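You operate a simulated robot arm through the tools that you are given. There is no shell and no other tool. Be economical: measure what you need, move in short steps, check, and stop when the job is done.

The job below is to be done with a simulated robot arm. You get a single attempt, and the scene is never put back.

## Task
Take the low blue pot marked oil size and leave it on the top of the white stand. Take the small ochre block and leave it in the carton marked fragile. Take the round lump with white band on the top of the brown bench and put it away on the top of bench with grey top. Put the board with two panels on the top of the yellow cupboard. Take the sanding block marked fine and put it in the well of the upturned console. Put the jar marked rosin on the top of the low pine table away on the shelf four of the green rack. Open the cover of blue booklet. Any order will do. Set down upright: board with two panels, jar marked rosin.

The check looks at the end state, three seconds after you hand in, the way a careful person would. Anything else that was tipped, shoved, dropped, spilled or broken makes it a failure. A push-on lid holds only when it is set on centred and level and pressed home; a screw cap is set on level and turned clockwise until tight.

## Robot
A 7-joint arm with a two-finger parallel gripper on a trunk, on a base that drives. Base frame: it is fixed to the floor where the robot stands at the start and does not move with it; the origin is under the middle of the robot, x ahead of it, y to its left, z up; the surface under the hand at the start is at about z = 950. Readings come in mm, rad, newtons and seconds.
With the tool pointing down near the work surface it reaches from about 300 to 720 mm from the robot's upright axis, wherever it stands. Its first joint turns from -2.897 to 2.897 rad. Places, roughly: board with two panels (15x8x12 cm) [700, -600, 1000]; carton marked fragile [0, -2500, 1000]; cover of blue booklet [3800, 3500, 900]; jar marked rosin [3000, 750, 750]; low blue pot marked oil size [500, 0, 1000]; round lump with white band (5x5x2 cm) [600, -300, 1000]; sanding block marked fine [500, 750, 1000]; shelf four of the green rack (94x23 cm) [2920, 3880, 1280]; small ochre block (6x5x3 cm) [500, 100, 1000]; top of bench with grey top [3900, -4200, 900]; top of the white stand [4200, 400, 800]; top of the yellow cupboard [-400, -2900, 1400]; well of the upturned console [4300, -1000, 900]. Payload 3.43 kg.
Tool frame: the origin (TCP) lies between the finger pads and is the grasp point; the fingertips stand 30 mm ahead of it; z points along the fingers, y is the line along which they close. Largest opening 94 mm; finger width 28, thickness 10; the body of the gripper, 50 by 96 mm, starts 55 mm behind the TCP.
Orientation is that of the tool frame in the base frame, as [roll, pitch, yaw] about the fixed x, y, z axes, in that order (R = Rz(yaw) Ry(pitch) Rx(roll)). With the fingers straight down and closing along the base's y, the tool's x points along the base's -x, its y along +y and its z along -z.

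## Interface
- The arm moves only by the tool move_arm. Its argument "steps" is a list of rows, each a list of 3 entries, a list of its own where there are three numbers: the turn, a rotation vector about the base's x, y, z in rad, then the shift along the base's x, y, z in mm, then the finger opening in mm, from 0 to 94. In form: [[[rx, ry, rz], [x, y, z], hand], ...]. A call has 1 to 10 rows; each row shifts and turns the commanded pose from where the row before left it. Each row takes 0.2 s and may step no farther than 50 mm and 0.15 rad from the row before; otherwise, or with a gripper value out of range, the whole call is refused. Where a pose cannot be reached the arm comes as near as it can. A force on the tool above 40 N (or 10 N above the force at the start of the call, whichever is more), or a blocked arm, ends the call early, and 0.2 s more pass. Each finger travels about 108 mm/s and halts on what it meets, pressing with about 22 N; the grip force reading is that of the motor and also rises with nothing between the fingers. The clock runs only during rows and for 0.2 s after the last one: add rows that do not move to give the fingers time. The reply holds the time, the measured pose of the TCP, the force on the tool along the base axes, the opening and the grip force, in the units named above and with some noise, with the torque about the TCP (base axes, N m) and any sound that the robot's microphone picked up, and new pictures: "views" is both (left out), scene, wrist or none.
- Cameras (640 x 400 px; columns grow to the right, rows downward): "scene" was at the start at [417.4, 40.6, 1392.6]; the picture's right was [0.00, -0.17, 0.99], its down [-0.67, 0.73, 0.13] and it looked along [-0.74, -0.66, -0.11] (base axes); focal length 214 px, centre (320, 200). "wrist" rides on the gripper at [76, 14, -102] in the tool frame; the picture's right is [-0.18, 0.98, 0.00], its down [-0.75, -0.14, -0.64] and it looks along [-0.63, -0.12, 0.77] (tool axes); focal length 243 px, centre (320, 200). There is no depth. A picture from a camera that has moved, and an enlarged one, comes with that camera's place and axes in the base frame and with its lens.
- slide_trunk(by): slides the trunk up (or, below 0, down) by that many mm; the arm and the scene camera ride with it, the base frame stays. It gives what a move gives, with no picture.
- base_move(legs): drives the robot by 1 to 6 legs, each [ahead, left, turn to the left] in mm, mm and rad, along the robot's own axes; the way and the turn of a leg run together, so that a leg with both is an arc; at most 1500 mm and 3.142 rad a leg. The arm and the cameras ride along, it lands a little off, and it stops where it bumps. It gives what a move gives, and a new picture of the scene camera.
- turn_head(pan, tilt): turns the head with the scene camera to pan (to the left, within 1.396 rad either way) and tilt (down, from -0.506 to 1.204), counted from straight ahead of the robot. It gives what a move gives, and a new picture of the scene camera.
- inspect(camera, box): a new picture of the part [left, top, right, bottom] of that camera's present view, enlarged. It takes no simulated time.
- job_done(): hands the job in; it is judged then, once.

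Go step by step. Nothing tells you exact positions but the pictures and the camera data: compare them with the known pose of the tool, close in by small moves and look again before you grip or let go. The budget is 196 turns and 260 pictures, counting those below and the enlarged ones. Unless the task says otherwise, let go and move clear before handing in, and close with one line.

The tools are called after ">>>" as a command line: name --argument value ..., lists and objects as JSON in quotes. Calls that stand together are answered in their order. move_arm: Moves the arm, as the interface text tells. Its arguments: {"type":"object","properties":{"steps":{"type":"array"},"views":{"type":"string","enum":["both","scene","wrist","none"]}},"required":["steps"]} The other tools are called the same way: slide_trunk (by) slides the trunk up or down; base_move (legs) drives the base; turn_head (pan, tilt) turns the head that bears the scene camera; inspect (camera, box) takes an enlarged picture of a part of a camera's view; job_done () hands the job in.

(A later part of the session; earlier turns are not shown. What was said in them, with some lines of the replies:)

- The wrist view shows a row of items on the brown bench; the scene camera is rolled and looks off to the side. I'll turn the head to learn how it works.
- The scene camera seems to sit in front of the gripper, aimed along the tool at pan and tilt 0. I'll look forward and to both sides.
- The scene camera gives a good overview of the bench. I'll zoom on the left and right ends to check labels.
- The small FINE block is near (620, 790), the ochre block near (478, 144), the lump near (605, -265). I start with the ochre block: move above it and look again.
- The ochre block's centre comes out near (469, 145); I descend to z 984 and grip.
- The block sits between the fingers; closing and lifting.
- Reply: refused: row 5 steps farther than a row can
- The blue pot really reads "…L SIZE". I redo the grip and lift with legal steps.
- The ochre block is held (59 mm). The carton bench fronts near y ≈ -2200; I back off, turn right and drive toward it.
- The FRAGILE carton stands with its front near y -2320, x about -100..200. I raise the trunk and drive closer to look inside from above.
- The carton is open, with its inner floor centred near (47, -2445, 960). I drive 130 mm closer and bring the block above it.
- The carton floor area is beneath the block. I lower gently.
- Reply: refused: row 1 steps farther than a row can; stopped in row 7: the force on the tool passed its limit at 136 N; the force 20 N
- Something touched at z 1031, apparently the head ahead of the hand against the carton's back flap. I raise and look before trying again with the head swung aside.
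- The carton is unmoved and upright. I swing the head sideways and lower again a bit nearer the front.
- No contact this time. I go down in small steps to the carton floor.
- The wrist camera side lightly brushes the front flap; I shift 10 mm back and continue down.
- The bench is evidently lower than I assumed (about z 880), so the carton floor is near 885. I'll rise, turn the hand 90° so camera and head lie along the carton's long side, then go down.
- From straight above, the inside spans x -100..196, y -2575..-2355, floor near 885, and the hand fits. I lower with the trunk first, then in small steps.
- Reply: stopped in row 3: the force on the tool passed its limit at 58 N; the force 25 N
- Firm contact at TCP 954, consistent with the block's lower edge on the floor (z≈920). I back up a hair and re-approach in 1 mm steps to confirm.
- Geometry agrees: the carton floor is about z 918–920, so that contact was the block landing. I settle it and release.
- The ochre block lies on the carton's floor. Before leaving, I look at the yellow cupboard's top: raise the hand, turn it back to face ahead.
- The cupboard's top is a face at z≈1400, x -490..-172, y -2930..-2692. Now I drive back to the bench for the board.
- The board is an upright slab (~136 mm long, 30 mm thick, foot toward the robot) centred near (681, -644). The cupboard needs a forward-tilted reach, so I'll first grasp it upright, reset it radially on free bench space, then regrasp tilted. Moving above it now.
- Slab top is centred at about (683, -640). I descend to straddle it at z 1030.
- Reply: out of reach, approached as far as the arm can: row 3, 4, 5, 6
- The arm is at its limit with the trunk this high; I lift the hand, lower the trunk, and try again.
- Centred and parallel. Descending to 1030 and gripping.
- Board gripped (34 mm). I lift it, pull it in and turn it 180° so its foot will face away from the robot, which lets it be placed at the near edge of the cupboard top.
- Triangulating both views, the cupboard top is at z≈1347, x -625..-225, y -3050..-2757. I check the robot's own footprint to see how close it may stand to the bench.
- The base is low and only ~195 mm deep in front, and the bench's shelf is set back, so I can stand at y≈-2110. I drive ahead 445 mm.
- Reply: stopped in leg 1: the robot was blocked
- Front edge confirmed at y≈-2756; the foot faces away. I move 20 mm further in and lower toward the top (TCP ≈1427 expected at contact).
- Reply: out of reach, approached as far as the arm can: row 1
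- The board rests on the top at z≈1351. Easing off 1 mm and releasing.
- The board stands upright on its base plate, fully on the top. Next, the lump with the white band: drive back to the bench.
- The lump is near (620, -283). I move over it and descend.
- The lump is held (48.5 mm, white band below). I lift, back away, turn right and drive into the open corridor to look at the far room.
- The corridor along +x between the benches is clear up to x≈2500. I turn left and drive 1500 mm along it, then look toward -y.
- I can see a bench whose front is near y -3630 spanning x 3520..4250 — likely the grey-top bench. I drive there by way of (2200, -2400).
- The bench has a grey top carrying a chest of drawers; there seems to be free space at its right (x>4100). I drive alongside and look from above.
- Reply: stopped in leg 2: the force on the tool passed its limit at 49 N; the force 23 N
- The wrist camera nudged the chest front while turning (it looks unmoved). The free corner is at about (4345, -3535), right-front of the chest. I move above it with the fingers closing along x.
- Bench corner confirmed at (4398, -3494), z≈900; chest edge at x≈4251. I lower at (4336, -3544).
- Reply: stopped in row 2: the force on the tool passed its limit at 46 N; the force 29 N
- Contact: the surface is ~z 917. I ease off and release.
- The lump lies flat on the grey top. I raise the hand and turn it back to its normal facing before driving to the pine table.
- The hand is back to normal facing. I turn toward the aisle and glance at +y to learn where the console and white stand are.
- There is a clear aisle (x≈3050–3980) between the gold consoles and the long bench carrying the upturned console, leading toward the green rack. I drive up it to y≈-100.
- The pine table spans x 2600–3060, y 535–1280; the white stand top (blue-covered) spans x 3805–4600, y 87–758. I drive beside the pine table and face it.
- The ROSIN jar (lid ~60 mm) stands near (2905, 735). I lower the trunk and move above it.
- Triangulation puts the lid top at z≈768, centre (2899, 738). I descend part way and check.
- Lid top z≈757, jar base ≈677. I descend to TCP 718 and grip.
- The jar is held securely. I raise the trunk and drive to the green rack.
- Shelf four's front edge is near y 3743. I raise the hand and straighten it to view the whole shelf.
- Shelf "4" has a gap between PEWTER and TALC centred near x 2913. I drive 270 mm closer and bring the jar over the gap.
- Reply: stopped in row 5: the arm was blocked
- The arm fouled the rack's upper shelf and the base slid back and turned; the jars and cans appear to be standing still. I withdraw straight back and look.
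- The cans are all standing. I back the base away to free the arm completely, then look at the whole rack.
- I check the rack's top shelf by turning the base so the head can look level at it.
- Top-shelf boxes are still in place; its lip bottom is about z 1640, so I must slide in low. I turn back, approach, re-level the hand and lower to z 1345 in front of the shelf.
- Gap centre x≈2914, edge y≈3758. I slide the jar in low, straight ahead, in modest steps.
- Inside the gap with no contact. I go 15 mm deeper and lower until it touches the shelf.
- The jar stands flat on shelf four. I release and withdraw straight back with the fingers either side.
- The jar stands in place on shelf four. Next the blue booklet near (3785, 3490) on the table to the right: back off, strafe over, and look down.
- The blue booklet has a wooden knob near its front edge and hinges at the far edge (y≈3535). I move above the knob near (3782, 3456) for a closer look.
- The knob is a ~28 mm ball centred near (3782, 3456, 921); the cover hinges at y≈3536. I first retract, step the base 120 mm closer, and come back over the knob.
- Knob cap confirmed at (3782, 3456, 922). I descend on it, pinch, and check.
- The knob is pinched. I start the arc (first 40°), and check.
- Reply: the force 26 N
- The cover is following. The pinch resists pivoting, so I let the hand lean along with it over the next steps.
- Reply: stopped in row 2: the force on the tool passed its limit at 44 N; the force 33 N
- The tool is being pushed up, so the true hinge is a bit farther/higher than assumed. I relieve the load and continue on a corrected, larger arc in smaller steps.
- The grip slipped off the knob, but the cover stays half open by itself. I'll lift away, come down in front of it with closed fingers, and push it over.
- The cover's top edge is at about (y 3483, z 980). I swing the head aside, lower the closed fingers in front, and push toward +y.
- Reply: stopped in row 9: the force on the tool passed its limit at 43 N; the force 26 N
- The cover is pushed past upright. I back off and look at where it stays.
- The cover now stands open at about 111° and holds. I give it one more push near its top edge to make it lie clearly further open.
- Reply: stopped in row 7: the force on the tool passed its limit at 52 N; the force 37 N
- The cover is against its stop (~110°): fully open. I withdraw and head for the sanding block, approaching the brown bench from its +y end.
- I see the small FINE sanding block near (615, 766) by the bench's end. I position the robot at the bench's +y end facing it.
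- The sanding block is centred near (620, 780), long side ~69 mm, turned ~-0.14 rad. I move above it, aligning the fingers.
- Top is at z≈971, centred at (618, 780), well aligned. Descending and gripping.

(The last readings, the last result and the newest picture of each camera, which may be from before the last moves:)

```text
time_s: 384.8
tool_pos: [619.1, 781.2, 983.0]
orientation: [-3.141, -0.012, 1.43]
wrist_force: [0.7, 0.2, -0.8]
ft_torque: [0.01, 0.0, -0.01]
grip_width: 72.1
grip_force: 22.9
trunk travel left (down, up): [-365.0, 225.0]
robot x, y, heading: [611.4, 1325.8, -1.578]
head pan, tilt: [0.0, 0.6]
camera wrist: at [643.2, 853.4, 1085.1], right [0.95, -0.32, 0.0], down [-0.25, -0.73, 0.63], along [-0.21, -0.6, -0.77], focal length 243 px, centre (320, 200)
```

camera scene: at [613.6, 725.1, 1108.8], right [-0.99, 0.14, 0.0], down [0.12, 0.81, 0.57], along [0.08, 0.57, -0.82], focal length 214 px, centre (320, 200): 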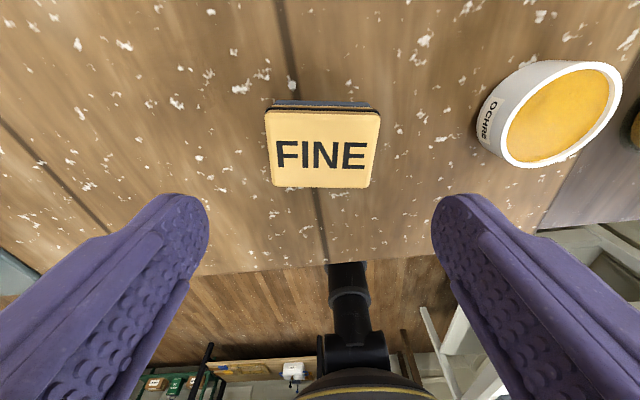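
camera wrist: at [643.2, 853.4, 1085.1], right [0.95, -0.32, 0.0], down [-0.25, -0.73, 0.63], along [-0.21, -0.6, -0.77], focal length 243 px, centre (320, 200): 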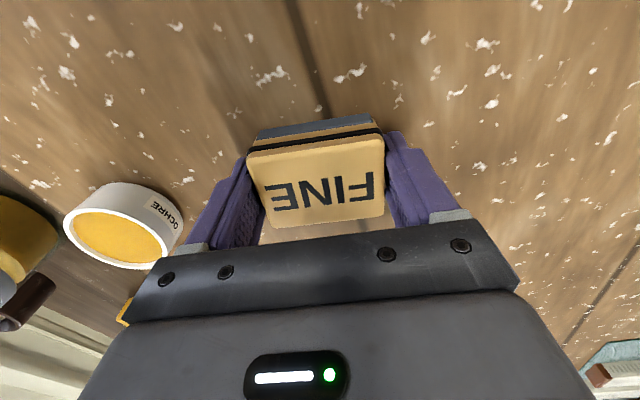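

The sanding block is held (72 mm). I lift it, back off, and drive around to the aisle by the upturned console.

>>> move_arm --steps '[[[0, 0, 0], [0, 0, 30], 45], [[0, 0, 0], [0, 0, 50], 45], [[0, 0, 0], [0, 20, 45], 45], [[0, 0, 0], [0, 20, 45], 45], [[0, 0, 0], [0, 30, 35], 45], [[0, 0, 0], [0, 30, 35], 45], [[0, 0, 0], [0, 30, 0], 45]]' --views "none"

>>> base_move --legs '[[-480, 0, 0], [0, 0, 1.578], [1500, 0, 0], [1340, 0, 0], [0, 0, -1.571], [1400, 0, 0]]'

>>> base_move --legs '[[1380, 0, 0], [0, 0, 1.571]]'

```text
time_s: 386.4
tool_pos: [619.2, 912.2, 1220.8]
orientation: [3.141, -0.013, 1.427]
wrist_force: [0.1, 0.9, -0.2]
ft_torque: [0.01, -0.01, -0.02]
grip_width: 71.9
grip_force: 22.2
trunk travel left (down, up): [-365.0, 225.0]
robot x, y, heading: [609.6, 1321.5, -1.58]
head pan, tilt: [0.0, 0.6]
```

```text
time_s: 416.6
tool_pos: [3554.1, 133.1, 1219.3]
orientation: [3.141, -0.012, 1.511]
wrist_force: [0.0, -0.2, -1.9]
ft_torque: [0.01, -0.02, -0.01]
grip_width: 71.9
grip_force: 21.8
trunk travel left (down, up): [-365.0, 225.0]
robot x, y, heading: [3512.3, 543.4, -1.497]
head pan, tilt: [0.0, 0.6]
camera scene: at [3551.4, 78.0, 1260.3], right [-1.0, 0.06, 0.0], down [0.05, 0.82, 0.57], along [0.03, 0.57, -0.82], focal length 214 px, centre (320, 200)
```

scene: 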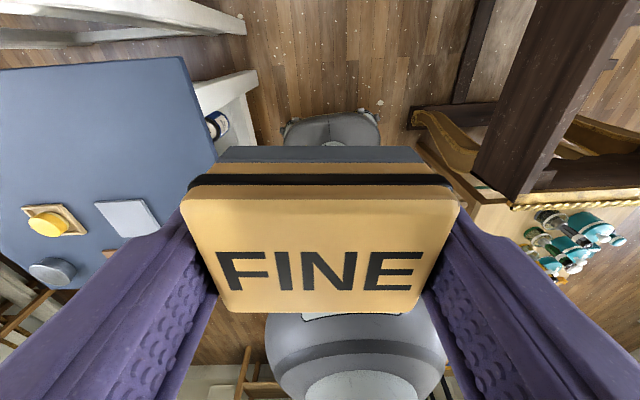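

```text
time_s: 427.3
tool_pos: [4019.6, -803.9, 1219.1]
orientation: [3.141, -0.013, 3.077]
wrist_force: [0.1, 0.3, -1.4]
ft_torque: [0.0, 0.01, 0.01]
grip_width: 71.7
grip_force: 21.8
trunk travel left (down, up): [-365.0, 225.0]
robot x, y, heading: [3613.5, -840.0, 0.073]
head pan, tilt: [0.0, 0.6]
stopped in leg 2: the robot was blocked; the commanded pose is now the measured one
camera scene: at [4076.6, -807.3, 1260.4], right [-0.06, -1.0, 0.0], down [-0.82, 0.05, 0.57], along [-0.57, 0.04, -0.82], focal length 214 px, centre (320, 200)
```

scene: 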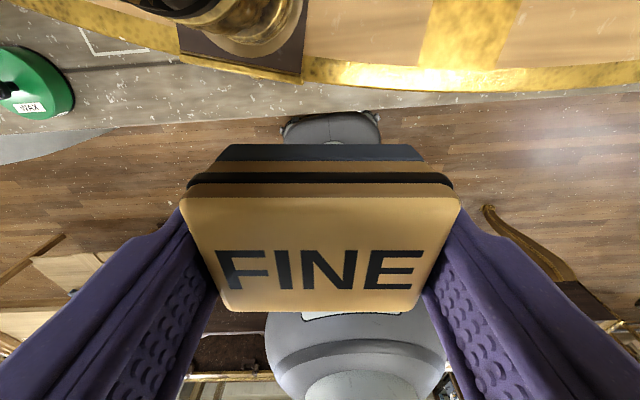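

I'm at the aisle facing the upturned console. Looking at it from above.

>>> turn_head --pan 0 --tilt -0.3

>>> turn_head --pan -0.7 --tilt -0.2

```text
time_s: 428.5
tool_pos: [4021.3, -803.4, 1220.0]
orientation: [-3.141, -0.012, 3.078]
wrist_force: [1.3, -0.3, -0.1]
ft_torque: [0.01, 0.01, -0.03]
grip_width: 71.7
grip_force: 21.6
trunk travel left (down, up): [-365.0, 225.0]
robot x, y, heading: [3611.8, -842.0, 0.07]
head pan, tilt: [0.0, -0.3]
camera scene: at [4157.3, -812.2, 1269.3], right [-0.06, -1.0, 0.0], down [-0.96, 0.06, -0.28], along [0.28, -0.02, -0.96], focal length 214 px, centre (320, 200)
```

scene: 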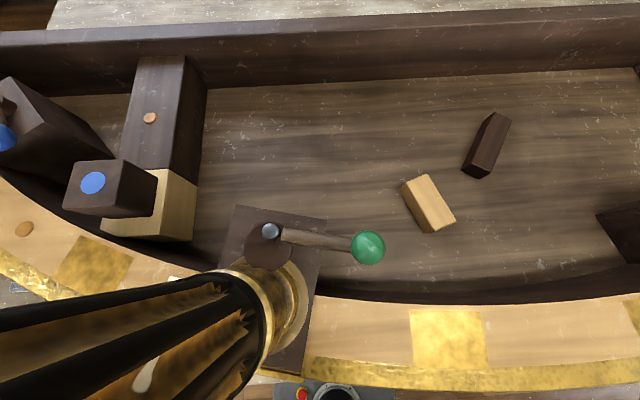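

```text
time_s: 429.6
tool_pos: [4019.8, -804.0, 1221.0]
orientation: [3.141, -0.012, 3.078]
wrist_force: [0.4, 0.8, -0.2]
ft_torque: [-0.01, 0.01, 0.01]
grip_width: 71.6
grip_force: 22.1
trunk travel left (down, up): [-365.0, 225.0]
robot x, y, heading: [3615.7, -837.4, 0.074]
head pan, tilt: [-0.7, -0.201]
camera scene: at [4146.1, -865.2, 1284.3], right [-0.04, -0.76, 0.64], down [-0.99, -0.07, -0.14], along [0.15, -0.64, -0.75], focal length 214 px, centre (320, 200)
```

scene: 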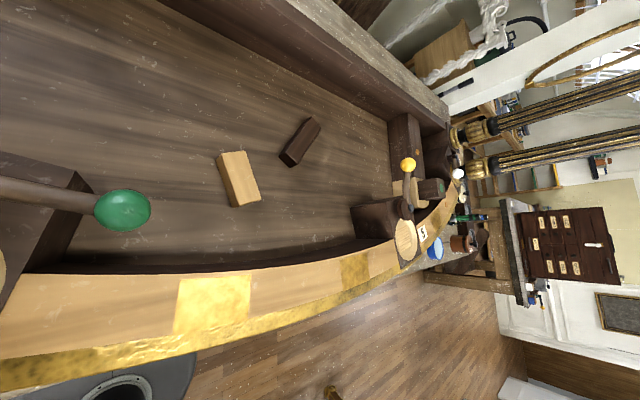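

I see the well: wood block near (4245, -1000), a dark one near (4340, -1117), and a free patch around (4210, -1150). A console leg rises beside my hand, so I strafe right, away from it.

>>> base_move --legs '[[-20, -330, -0.072]]'

>>> turn_head --pan 0 --tilt -0.15

```text
time_s: 431.8
tool_pos: [4012.4, -1167.6, 1219.9]
orientation: [3.142, -0.012, 2.998]
wrist_force: [-0.1, 0.5, 0.6]
ft_torque: [0.02, -0.01, -0.01]
grip_width: 71.7
grip_force: 21.9
trunk travel left (down, up): [-365.0, 225.0]
robot x, y, heading: [3606.3, -1173.8, -0.01]
head pan, tilt: [-0.7, -0.201]
camera scene: at [4133.0, -1239.7, 1284.3], right [-0.1, -0.76, 0.64], down [-0.99, 0.01, -0.14], along [0.1, -0.65, -0.75], focal length 214 px, centre (320, 200)
```

scene: 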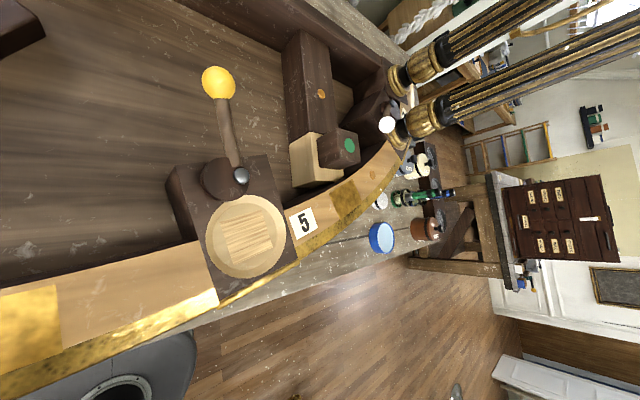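

```text
time_s: 432.8
tool_pos: [4012.0, -1166.7, 1220.2]
orientation: [3.14, -0.012, 2.998]
wrist_force: [-0.1, -0.1, 0.3]
ft_torque: [0.0, 0.0, 0.01]
grip_width: 71.9
grip_force: 22.3
trunk travel left (down, up): [-365.0, 225.0]
robot x, y, heading: [3604.4, -1173.3, -0.011]
head pan, tilt: [0.0, -0.15]
camera scene: at [4136.2, -1185.1, 1262.8], right [-0.14, -0.99, 0.0], down [-0.98, 0.14, -0.14], along [0.14, -0.02, -0.99], focal length 214 px, centre (320, 200)
```

scene: 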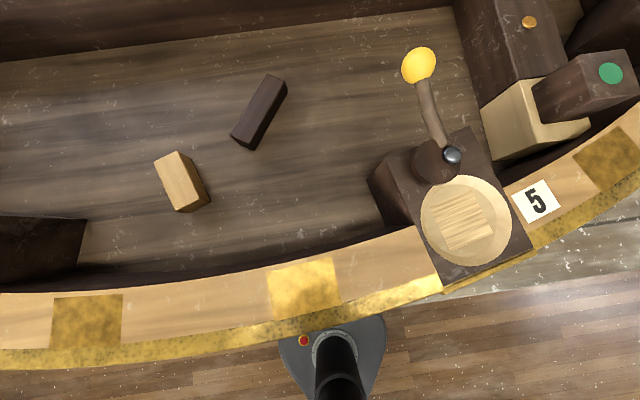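

Free patch centre (4222, -1160); well floor ≈920. I move over and lower to z 1000.

>>> move_arm --steps '[[[0, 0, 0], [45, 2, 0], 45], [[0, 0, 0], [45, 2, 0], 45], [[0, 0, 0], [45, 2, 0], 45], [[0, 0, 0], [45, 0, 0], 45], [[0, 0, 0], [30, 0, -30], 45], [[0, 0, 0], [0, 0, -50], 45], [[0, 0, 0], [0, 0, -50], 45], [[0, 0, 0], [0, 0, -50], 45], [[0, 0, 0], [0, 0, -30], 45], [[0, 0, 0], [0, 0, 0], 45]]' --views "both"

```text
time_s: 435.0
tool_pos: [4222.5, -1163.1, 1008.4]
orientation: [3.139, -0.012, 2.998]
wrist_force: [1.1, 1.0, 0.0]
ft_torque: [0.0, -0.03, -0.03]
grip_width: 71.4
grip_force: 22.0
trunk travel left (down, up): [-365.0, 225.0]
robot x, y, heading: [3601.5, -1173.4, -0.008]
head pan, tilt: [0.0, -0.15]
camera scene: at [4346.7, -1180.0, 1051.2], right [-0.14, -0.99, 0.0], down [-0.98, 0.14, -0.14], along [0.14, -0.02, -0.99], focal length 214 px, centre (320, 200)
camera wrist: at [4150.3, -1136.6, 1112.2], right [0.32, 0.95, 0.0], down [0.73, -0.25, 0.63], along [0.6, -0.21, -0.77], focal length 243 px, centre (320, 200)
```

scene: 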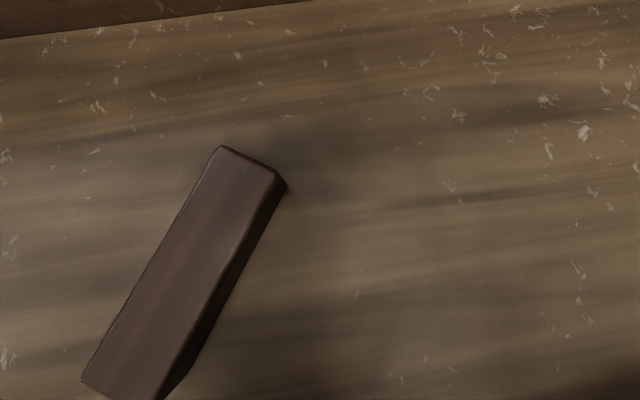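
wrist: 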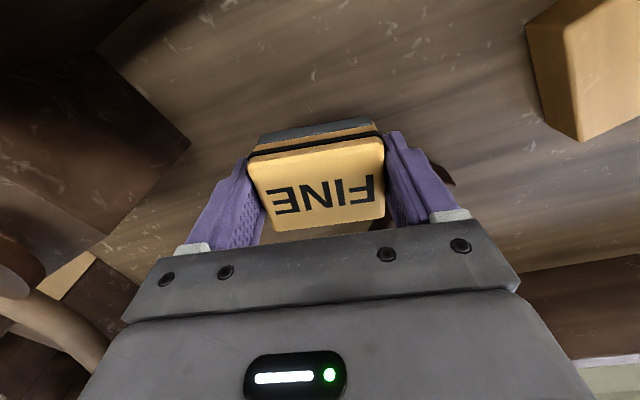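

Clear all around. Lowering gently to contact.

>>> move_arm --steps '[[[0, 0, 0], [0, 0, -20], 45], [[0, 0, 0], [0, 0, -12], 45], [[0, 0, 0], [0, 0, -5], 45], [[0, 0, 0], [0, 0, -4], 45], [[0, 0, 0], [0, 0, -3], 45], [[0, 0, 0], [0, 0, -3], 45], [[0, 0, 0], [0, 0, -3], 45], [[0, 0, 0], [0, 0, -2], 45], [[0, 0, 0], [0, 0, 0], 45]]' --views "none"

```text
time_s: 437.0
tool_pos: [4223.0, -1162.0, 958.9]
orientation: [3.142, -0.011, 3.0]
wrist_force: [-0.5, 0.0, -0.3]
ft_torque: [0.0, -0.02, -0.02]
grip_width: 71.7
grip_force: 21.8
trunk travel left (down, up): [-365.0, 225.0]
robot x, y, heading: [3605.1, -1176.1, -0.005]
head pan, tilt: [0.0, -0.15]
```

>>> move_arm --steps '[[[0, 0, 0], [0, 0, -3], 45], [[0, 0, 0], [0, 0, -3], 45], [[0, 0, 0], [0, 0, -3], 45], [[0, 0, 0], [0, 0, -3], 45], [[0, 0, 0], [0, 0, -3], 45], [[0, 0, 0], [0, 0, -3], 45], [[0, 0, 0], [0, 0, -3], 45], [[0, 0, 0], [0, 0, 0], 45]]' --views "wrist"

```text
time_s: 438.1
tool_pos: [4225.1, -1161.0, 952.6]
orientation: [3.141, -0.002, 2.999]
wrist_force: [-3.5, 0.0, 18.9]
ft_torque: [-0.42, 0.24, -0.22]
grip_width: 72.1
grip_force: 22.2
trunk travel left (down, up): [-365.0, 225.0]
robot x, y, heading: [3607.0, -1172.0, -0.008]
head pan, tilt: [0.0, -0.15]
stopped in row 5: the force on the tool passed its limit at 46 N (the readings are from after the stop); the commanded pose is now the measured one
camera wrist: at [4151.3, -1135.6, 1054.6], right [0.32, 0.95, 0.0], down [0.73, -0.25, 0.64], along [0.61, -0.21, -0.77], focal length 243 px, centre (320, 200)
```

wrist: 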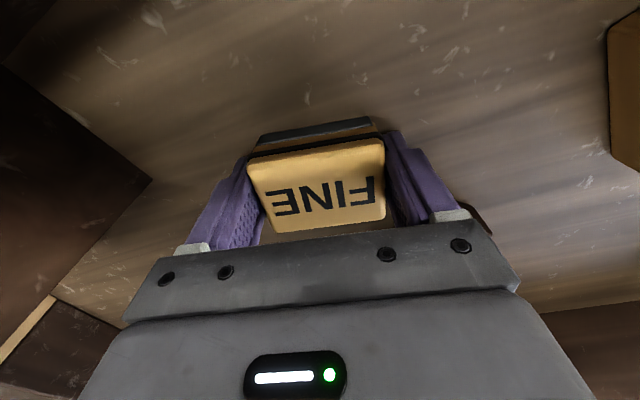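

Contact on the well floor. I ease off 1.5 mm, release and rise.

>>> move_arm --steps '[[[0, 0, 0], [0, 0, 1.5], 45], [[0, 0, 0], [0, 0, 0], 80], [[0, 0, 0], [0, 0, 0], 90], [[0, 0, 0], [0, 0, 0], 90], [[0, 0, 0], [0, 0, 40], 90], [[0, 0, 0], [0, 0, 50], 90], [[0, 0, 0], [0, 0, 50], 90], [[0, 0, 0], [0, 0, 50], 90], [[0, 0, 0], [0, 0, 50], 90], [[0, 0, 0], [-40, 0, 20], 90]]' --views "wrist"

```text
time_s: 440.3
tool_pos: [4180.9, -1162.2, 1211.2]
orientation: [-3.142, -0.003, 2.999]
wrist_force: [-0.1, 0.1, 0.5]
ft_torque: [0.0, -0.02, -0.03]
grip_width: 89.9
grip_force: 0.0
trunk travel left (down, up): [-365.0, 225.0]
robot x, y, heading: [3606.8, -1171.1, -0.009]
head pan, tilt: [0.0, -0.15]
camera wrist: at [4107.5, -1136.1, 1313.8], right [0.32, 0.95, 0.0], down [0.73, -0.25, 0.64], along [0.6, -0.21, -0.77], focal length 243 px, centre (320, 200)
```

wrist: 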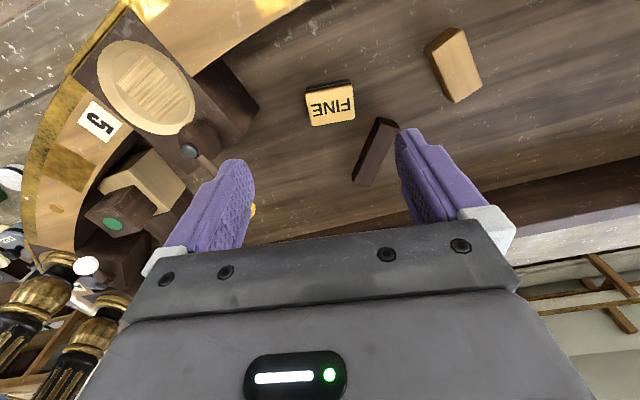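

The sanding block lies in the well. Last: the blue oil-size pot. I retract and drive back by the known southern route.

>>> move_arm --steps '[[[0, 0, 0.05], [-45, 0, 10], 90], [[0, 0, 0.05], [-45, 0, 10], 90], [[0, 0, 0.04], [-45, 0, 0], 90], [[0, 0, 0], [-45, 0, 0], 90]]' --views "none"

>>> base_move --legs '[[-60, 0, -1.562], [1230, 0, 0], [0, 0, -1.571], [1350, 0, 0]]'

```text
time_s: 441.3
tool_pos: [4001.3, -1161.0, 1229.5]
orientation: [3.142, -0.005, 3.136]
wrist_force: [0.1, -1.0, 0.1]
ft_torque: [-0.05, -0.01, -0.02]
grip_width: 90.0
grip_force: 0.0
trunk travel left (down, up): [-365.0, 225.0]
robot x, y, heading: [3600.9, -1173.5, -0.007]
head pan, tilt: [0.0, -0.15]
```

```text
time_s: 461.4
tool_pos: [1837.0, -2416.5, 1229.9]
orientation: [-3.141, -0.007, 0.03]
wrist_force: [-0.1, 0.4, 0.5]
ft_torque: [0.01, -0.03, 0.03]
grip_width: 90.2
grip_force: 0.0
trunk travel left (down, up): [-365.0, 225.0]
robot x, y, heading: [2233.5, -2392.6, -3.112]
head pan, tilt: [0.0, -0.15]
camera scene: at [1714.3, -2420.6, 1273.1], right [-0.03, 1.0, 0.0], down [0.99, 0.03, -0.14], along [-0.14, 0.0, -0.99], focal length 214 px, centre (320, 200)
```

scene: 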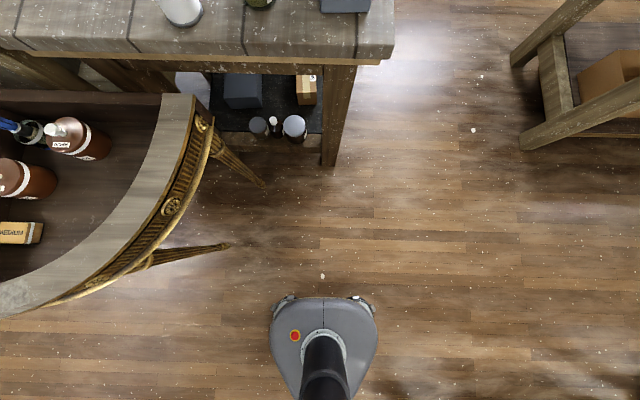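

>>> base_move --legs '[[0, 0, -0.747], [1206, 0, 0], [0, 0, 0.718], [1500, 0, 0], [0, 0, -1.571]]'

```text
time_s: 482.1
tool_pos: [-161.6, -1180.7, 1229.8]
orientation: [-3.141, -0.005, -1.6]
wrist_force: [0.8, -0.1, -0.3]
ft_torque: [0.0, 0.05, 0.0]
grip_width: 89.9
grip_force: 0.1
trunk travel left (down, up): [-365.0, 225.0]
robot x, y, heading: [-161.0, -1581.2, 1.532]
head pan, tilt: [0.0, -0.15]
camera scene: at [-157.2, -1057.6, 1273.2], right [1.0, -0.03, 0.0], down [-0.03, -0.99, -0.14], along [0.0, 0.14, -0.99], focal length 214 px, centre (320, 200)
```

scene: 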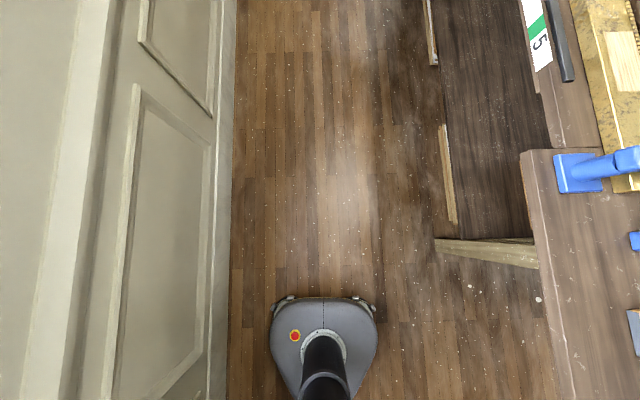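

>>> base_move --legs '[[0, 0, 0.063], [1500, 0, 0], [60, 0, -1.595], [170, 0, 0]]'

>>> turn_head --pan 0 --tilt 0.2

```text
time_s: 495.0
tool_pos: [426.8, -3.3, 1230.2]
orientation: [3.141, -0.007, 3.13]
wrist_force: [1.2, 0.0, 0.6]
ft_torque: [0.0, 0.03, 0.01]
grip_width: 90.0
grip_force: 0.1
trunk travel left (down, up): [-365.0, 225.0]
robot x, y, heading: [26.2, -12.7, -0.018]
head pan, tilt: [0.0, -0.15]
camera scene: at [551.4, -4.0, 1272.6], right [-0.01, -1.0, 0.0], down [-0.99, 0.01, -0.14], along [0.14, 0.0, -0.99], focal length 214 px, centre (320, 200)
```

scene: 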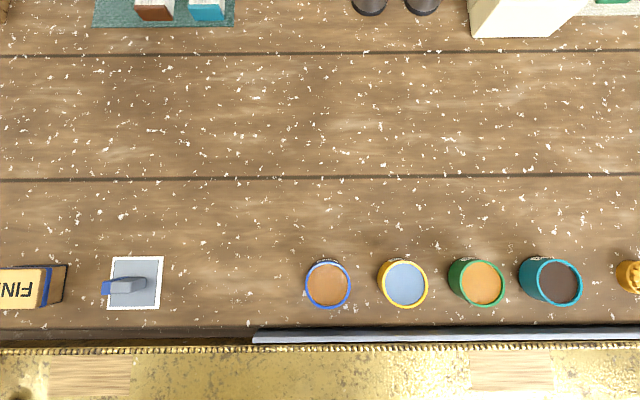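

```text
time_s: 495.9
tool_pos: [424.9, -3.1, 1229.5]
orientation: [3.14, -0.004, 3.13]
wrist_force: [0.4, 0.5, -0.1]
ft_torque: [0.02, -0.01, 0.0]
grip_width: 89.9
grip_force: 0.1
trunk travel left (down, up): [-365.0, 225.0]
robot x, y, heading: [23.1, -15.6, -0.017]
head pan, tilt: [0.0, 0.201]
camera scene: at [518.5, -3.6, 1265.3], right [-0.01, -1.0, 0.0], down [-0.98, 0.01, 0.2], along [-0.2, 0.0, -0.98], focal length 214 px, centre (320, 200)
```

scene: 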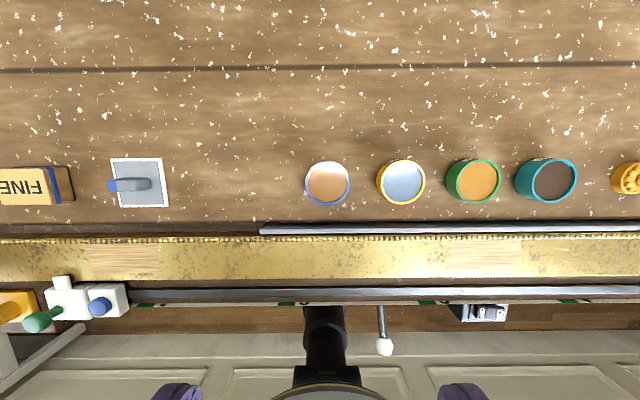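

The blue pot (58 mm) is at about (485, -14). I move above it.

>>> move_arm --steps '[[[0, 0, 0], [20, -4, -40], 90], [[0, 0, 0], [20, -4, -40], 90], [[0, 0, 0], [20, -3, -40], 90], [[0, 0, 0], [0, 0, -40], 90], [[0, 0, 0], [0, 0, 0], 90]]' --views "wrist"

>>> turn_head --pan 0 --tilt 0.8

```text
time_s: 497.1
tool_pos: [485.6, -14.1, 1070.5]
orientation: [-3.141, -0.004, 3.13]
wrist_force: [0.3, 0.2, 0.1]
ft_torque: [-0.02, 0.01, 0.01]
grip_width: 89.8
grip_force: 0.1
trunk travel left (down, up): [-365.0, 225.0]
robot x, y, heading: [21.3, -13.4, -0.017]
head pan, tilt: [0.0, 0.201]
camera wrist: at [410.3, 2.4, 1173.6], right [0.19, 0.98, 0.0], down [0.76, -0.15, 0.64], along [0.63, -0.12, -0.77], focal length 243 px, centre (320, 200)
```

wrist: 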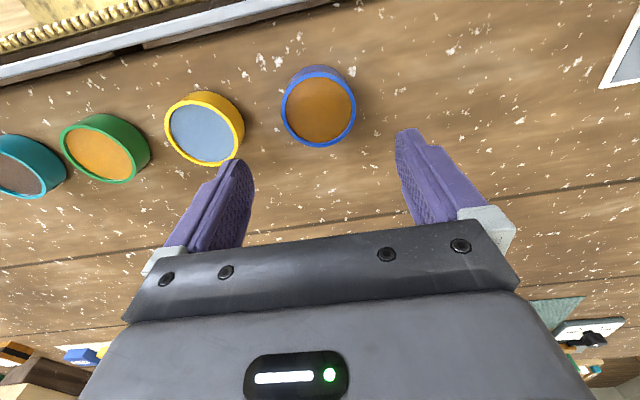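

```text
time_s: 498.1
tool_pos: [485.7, -13.3, 1071.0]
orientation: [-3.14, -0.005, 3.134]
wrist_force: [0.0, 0.7, 0.1]
ft_torque: [-0.01, -0.02, 0.01]
grip_width: 89.8
grip_force: 0.1
trunk travel left (down, up): [-365.0, 225.0]
robot x, y, heading: [24.3, -15.6, -0.017]
head pan, tilt: [0.0, 0.799]
camera scene: at [525.9, -13.8, 1119.1], right [-0.01, -1.0, 0.0], down [-0.69, 0.01, 0.72], along [-0.72, 0.01, -0.69], focal length 214 px, centre (320, 200)
```

scene: 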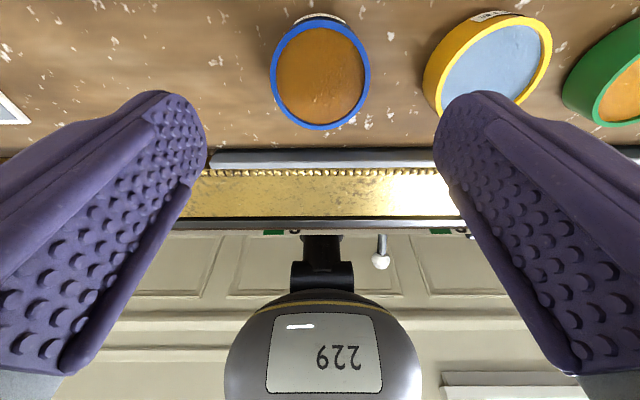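

Rim at z≈967, centre (481, -13). I descend with an 84 mm opening (the yellow pot is close) and check before closing.

>>> move_arm --steps '[[[0, 0, 0], [-5, 0, -40], 84], [[0, 0, 0], [0, 0, -30], 84], [[0, 0, 0], [0, 0, -15], 84], [[0, 0, 0], [0, 0, -3], 84], [[0, 0, 0], [0, 0, 0], 84]]' --views "both"

```text
time_s: 499.3
tool_pos: [481.3, -13.6, 982.2]
orientation: [-3.14, -0.006, 3.132]
wrist_force: [0.2, 0.2, -1.0]
ft_torque: [0.01, 0.01, 0.03]
grip_width: 84.1
grip_force: 0.1
trunk travel left (down, up): [-365.0, 225.0]
robot x, y, heading: [29.3, -15.4, -0.013]
head pan, tilt: [0.0, 0.799]
camera scene: at [520.2, -14.2, 1030.0], right [-0.01, -1.0, 0.0], down [-0.69, 0.01, 0.72], along [-0.72, 0.01, -0.69], focal length 214 px, centre (320, 200)
camera wrist: at [404.8, 2.0, 1084.7], right [0.19, 0.98, 0.0], down [0.76, -0.15, 0.64], along [0.63, -0.12, -0.77], focal length 243 px, centre (320, 200)
```

scene: 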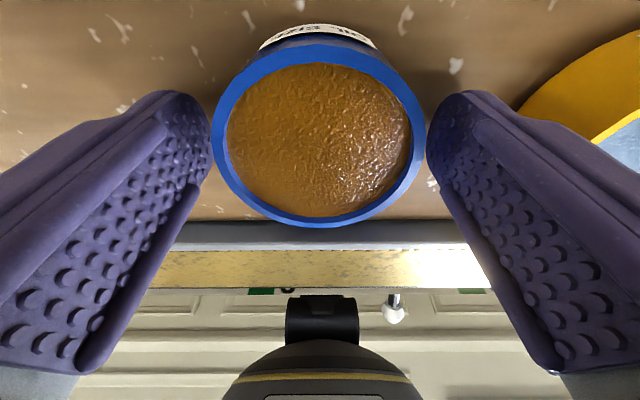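
wrist: 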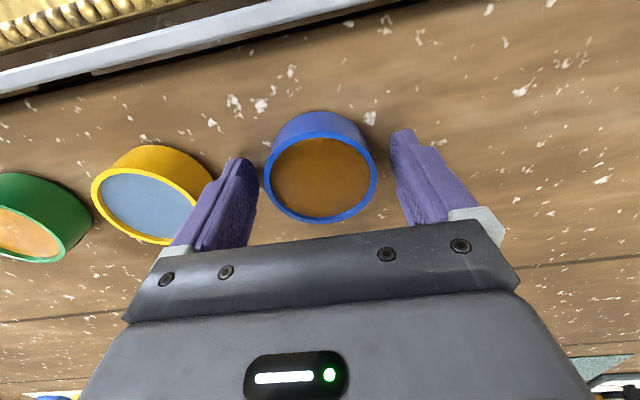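

>>> move_arm --steps '[[[0, 0, 0], [3, 0, 0], 75], [[0, 0, 0], [0, 0, 0], 60], [[0, 0, 0], [0, 0, 0], 40], [[0, 0, 0], [0, 0, 0], 40], [[0, 0, 0], [0, 0, 15], 40], [[0, 0, 0], [0, 0, 30], 40], [[0, 0, 0], [0, 0, 40], 40], [[0, 0, 0], [0, 0, 45], 40], [[0, 0, 0], [0, 0, 45], 40], [[0, 0, 0], [-20, 0, 40], 40]]' --views "scene"

```text
time_s: 501.5
tool_pos: [461.8, -15.0, 1198.8]
orientation: [3.141, -0.006, 3.131]
wrist_force: [-0.7, -0.9, -3.0]
ft_torque: [0.0, -0.05, 0.02]
grip_width: 59.4
grip_force: 21.8
trunk travel left (down, up): [-365.0, 225.0]
robot x, y, heading: [23.7, -13.1, -0.012]
head pan, tilt: [0.0, 0.799]
camera scene: at [500.6, -14.7, 1248.1], right [-0.01, -1.0, 0.0], down [-0.69, 0.01, 0.72], along [-0.72, 0.01, -0.69], focal length 214 px, centre (320, 200)
```

scene: 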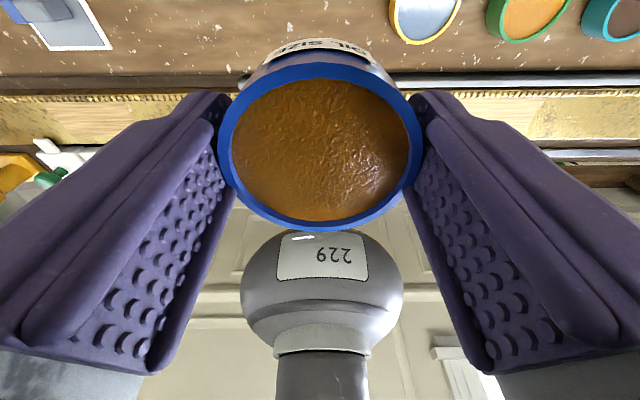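

The pot is held level. I drive back along the southern route to the white stand.

>>> base_move --legs '[[-200, 0, 0], [0, 0, -1.559], [1500, 0, 0], [70, 0, 0], [0, 0, 1.571], [1500, 0, 0]]'

```text
time_s: 525.3
tool_pos: [1795.3, -1459.6, 1198.9]
orientation: [-3.14, -0.006, -3.089]
wrist_force: [0.5, 0.5, -3.3]
ft_torque: [0.0, 0.03, 0.01]
grip_width: 59.2
grip_force: 21.9
trunk travel left (down, up): [-365.0, 225.0]
robot x, y, heading: [1359.4, -1489.3, 0.045]
head pan, tilt: [0.0, 0.799]
camera scene: at [1834.3, -1456.3, 1246.8], right [0.05, -1.0, 0.0], down [-0.69, -0.04, 0.72], along [-0.72, -0.04, -0.69], focal length 214 px, centre (320, 200)
```

scene: 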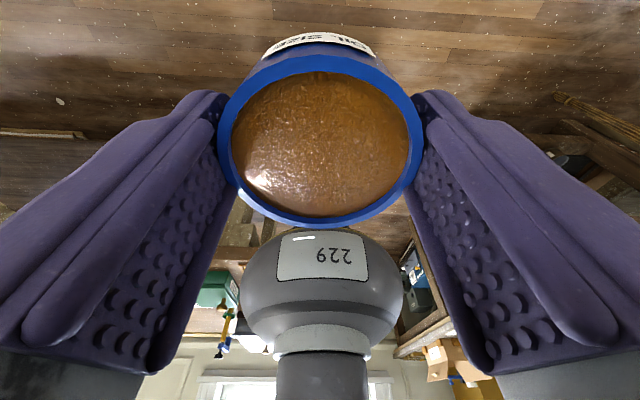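

>>> base_move --legs '[[0, 0, -0.851], [1262, 0, 0], [0, 0, 0.806], [1260, 0, 0], [0, 0, 1.571], [1300, 0, 0]]'

```text
time_s: 551.7
tool_pos: [3417.4, -591.3, 1199.2]
orientation: [3.141, -0.005, -1.52]
wrist_force: [-0.2, 0.5, -3.6]
ft_torque: [0.01, 0.0, 0.0]
grip_width: 59.3
grip_force: 22.2
trunk travel left (down, up): [-365.0, 225.0]
robot x, y, heading: [3444.9, -1025.7, 1.613]
head pan, tilt: [0.0, 0.799]
camera scene: at [3416.9, -553.0, 1246.8], right [1.0, 0.05, 0.0], down [0.03, -0.69, 0.72], along [0.03, -0.72, -0.69], focal length 214 px, centre (320, 200)
```

scene: 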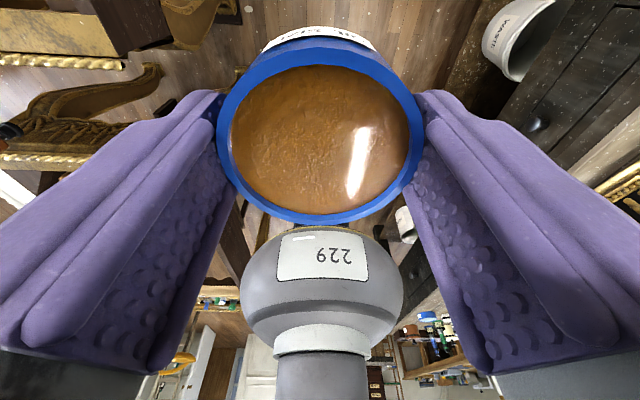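

>>> base_move --legs '[[0, 0, -0.038], [1276, 0, 0], [0, 0, -1.575]]'

>>> turn_head --pan 0 --tilt -0.1

```text
time_s: 562.4
tool_pos: [3864.3, 247.4, 1198.1]
orientation: [-3.14, -0.007, -3.136]
wrist_force: [0.4, -0.2, -3.3]
ft_torque: [0.05, -0.01, -0.05]
grip_width: 59.2
grip_force: 21.7
trunk travel left (down, up): [-365.0, 225.0]
robot x, y, heading: [3425.6, 240.0, 0.003]
head pan, tilt: [0.0, 0.799]
camera scene: at [3903.2, 247.6, 1246.9], right [0.01, -1.0, 0.0], down [-0.69, 0.0, 0.72], along [-0.72, 0.0, -0.69], focal length 214 px, centre (320, 200)
```

scene: 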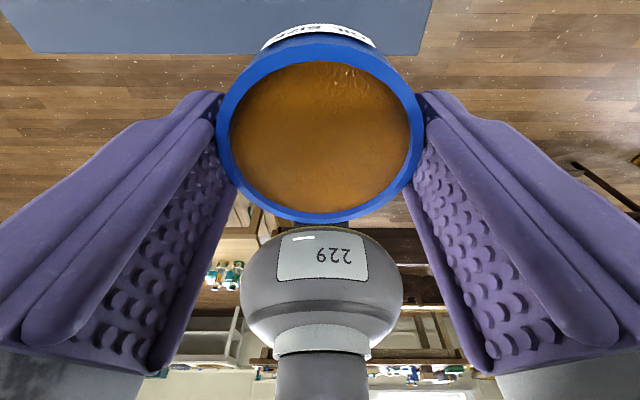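

```text
time_s: 563.6
tool_pos: [3863.3, 246.8, 1198.7]
orientation: [-3.141, -0.004, -3.133]
wrist_force: [-0.4, 0.9, -3.4]
ft_torque: [-0.01, -0.01, 0.02]
grip_width: 59.6
grip_force: 22.4
trunk travel left (down, up): [-365.0, 225.0]
robot x, y, heading: [3427.5, 243.1, -0.001]
head pan, tilt: [0.0, -0.099]
camera scene: at [3984.0, 248.2, 1240.0], right [0.01, -1.0, 0.0], down [-1.0, -0.01, -0.09], along [0.09, 0.0, -1.0], focal length 214 px, centre (320, 200)
```

scene: 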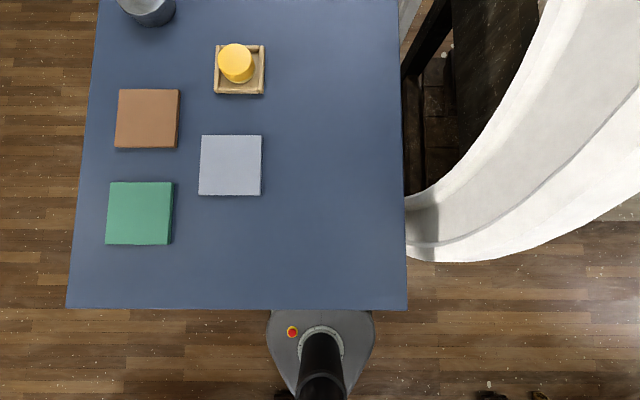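

The stand's top is clear around (3980, 262). I move over it and lower.

>>> move_arm --steps '[[[0, 0, 0], [40, 5, 0], 40], [[0, 0, 0], [40, 5, 0], 40], [[0, 0, 0], [37, 5, 0], 40]]' --views "none"

>>> slide_trunk --by -230

>>> move_arm --steps '[[[0, 0, 0], [0, 0, -40], 40], [[0, 0, 0], [0, 0, -40], 40], [[0, 0, 0], [0, 0, -15], 40], [[0, 0, 0], [0, 0, 0], 40]]' --views "both"

```text
time_s: 564.4
tool_pos: [3981.6, 262.6, 1196.6]
orientation: [-3.141, -0.009, -3.135]
wrist_force: [0.5, 0.6, -2.5]
ft_torque: [0.02, 0.04, 0.0]
grip_width: 59.4
grip_force: 22.2
trunk travel left (down, up): [-365.0, 225.0]
robot x, y, heading: [3425.2, 243.5, 0.0]
head pan, tilt: [0.0, -0.099]
```

```text
time_s: 566.8
tool_pos: [3980.3, 263.0, 968.0]
orientation: [3.141, -0.004, -3.136]
wrist_force: [0.3, -0.2, -3.9]
ft_torque: [-0.03, -0.01, 0.01]
grip_width: 59.3
grip_force: 22.2
trunk travel left (down, up): [-135.0, 455.0]
robot x, y, heading: [3424.4, 242.4, 0.003]
head pan, tilt: [0.0, -0.099]
```

```text
time_s: 567.8
tool_pos: [3981.5, 263.0, 873.2]
orientation: [3.141, -0.005, -3.135]
wrist_force: [0.4, 0.6, -3.0]
ft_torque: [-0.01, 0.03, 0.0]
grip_width: 59.4
grip_force: 22.2
trunk travel left (down, up): [-135.0, 455.0]
robot x, y, heading: [3427.0, 240.7, -0.001]
head pan, tilt: [0.0, -0.099]
camera scene: at [4102.3, 264.0, 915.4], right [0.01, -1.0, 0.0], down [-1.0, -0.01, -0.09], along [0.09, 0.0, -1.0], focal length 214 px, centre (320, 200)
camera wrist: at [3905.7, 277.8, 977.0], right [0.18, 0.98, 0.0], down [0.76, -0.14, 0.64], along [0.63, -0.11, -0.77], focal length 243 px, centre (320, 200)
```

scene: 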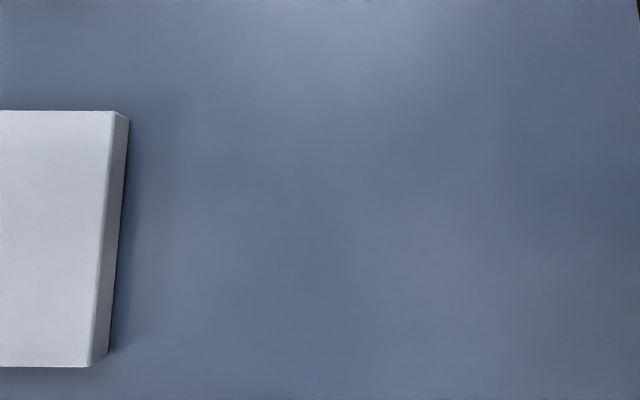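
wrist: 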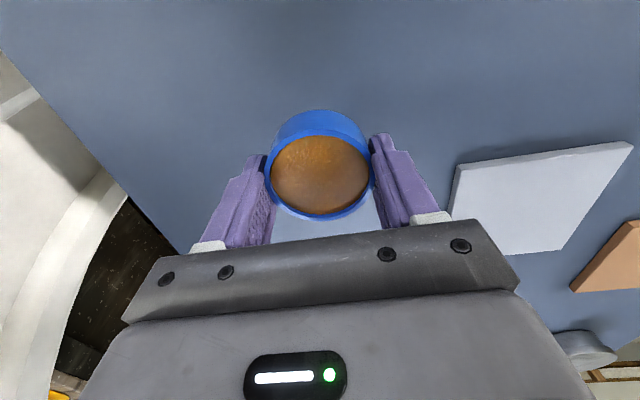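

>>> move_arm --steps '[[[0, 0, 0], [0, 0, -15], 40], [[0, 0, 0], [0, 0, -8], 40], [[0, 0, 0], [0, 0, -4], 40], [[0, 0, 0], [0, 0, -3], 40], [[0, 0, 0], [0, 0, -3], 40], [[0, 0, 0], [0, 0, -3], 40], [[0, 0, 0], [0, 0, -3], 40], [[0, 0, 0], [0, 0, -2], 40], [[0, 0, 0], [0, 0, -2], 40], [[0, 0, 0], [0, 0, 0], 40]]' --views "none"

```text
time_s: 570.0
tool_pos: [3981.1, 262.9, 831.0]
orientation: [3.142, -0.002, -3.134]
wrist_force: [1.9, -1.3, 23.6]
ft_torque: [-0.14, 0.16, -0.02]
grip_width: 59.4
grip_force: 21.8
trunk travel left (down, up): [-135.0, 455.0]
robot x, y, heading: [3424.3, 243.3, -0.002]
head pan, tilt: [0.0, -0.099]
```

The pot touches the stand flat. I ease off, release and rise.

>>> move_arm --steps '[[[0, 0, 0], [0, 0, 1.5], 40], [[0, 0, 0], [0, 0, 0], 65], [[0, 0, 0], [0, 0, 0], 80], [[0, 0, 0], [0, 0, 0], 80], [[0, 0, 0], [0, 0, 30], 80], [[0, 0, 0], [0, 0, 45], 80], [[0, 0, 0], [0, 0, 50], 80], [[0, 0, 0], [0, 0, 50], 80], [[0, 0, 0], [-40, 0, 20], 80]]' --views "wrist"

```text
time_s: 572.0
tool_pos: [3940.1, 265.9, 1025.2]
orientation: [-3.141, -0.004, -3.135]
wrist_force: [-0.3, -0.2, 0.0]
ft_torque: [0.01, 0.01, -0.04]
grip_width: 80.1
grip_force: 0.0
trunk travel left (down, up): [-135.0, 455.0]
robot x, y, heading: [3425.2, 240.6, -0.003]
head pan, tilt: [0.0, -0.099]
camera wrist: at [3864.4, 280.5, 1128.8], right [0.18, 0.98, 0.0], down [0.76, -0.14, 0.64], along [0.63, -0.11, -0.77], focal length 243 px, centre (320, 200)
```

wrist: 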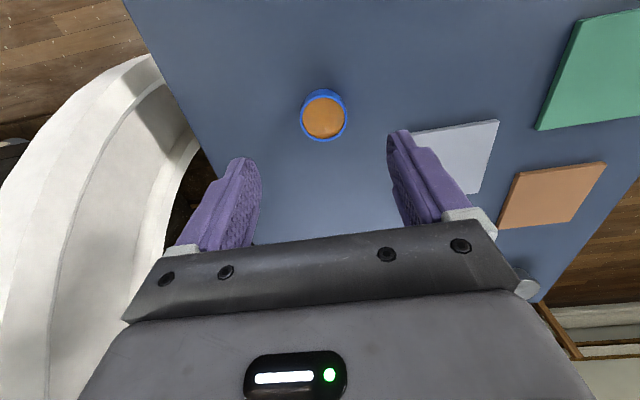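

The pot stands on the white stand, and all seven jobs are in place. I move clear and hand in.

>>> base_move --legs '[[-120, 0, 0]]'

>>> job_done

```text
time_s: 573.2
tool_pos: [3819.6, 265.1, 1025.1]
orientation: [3.14, -0.004, -3.136]
wrist_force: [0.7, 0.8, 0.1]
ft_torque: [0.02, -0.03, 0.01]
grip_width: 79.9
grip_force: 0.0
trunk travel left (down, up): [-135.0, 455.0]
robot x, y, heading: [3304.2, 241.5, 0.004]
head pan, tilt: [0.0, -0.099]
camera scene: at [3939.8, 266.3, 1067.1], right [0.01, -1.0, 0.0], down [-1.0, -0.01, -0.09], along [0.09, 0.0, -1.0], focal length 214 px, centre (320, 200)
```

scene: 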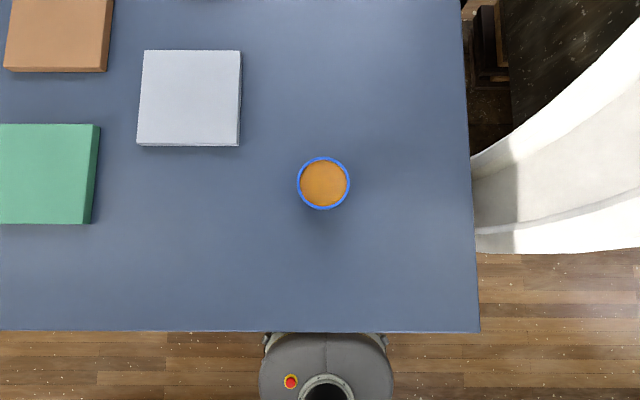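

```text
The job is handed in.
```

All seven jobs are done and handed in; the arm bumped the carton's back flap, the drawer chest and the green rack and the base was blocked twice, but nothing looked moved in the pictures I took, and of the two blocks marked FINE I moved the smaller one, nearest the position you gave.
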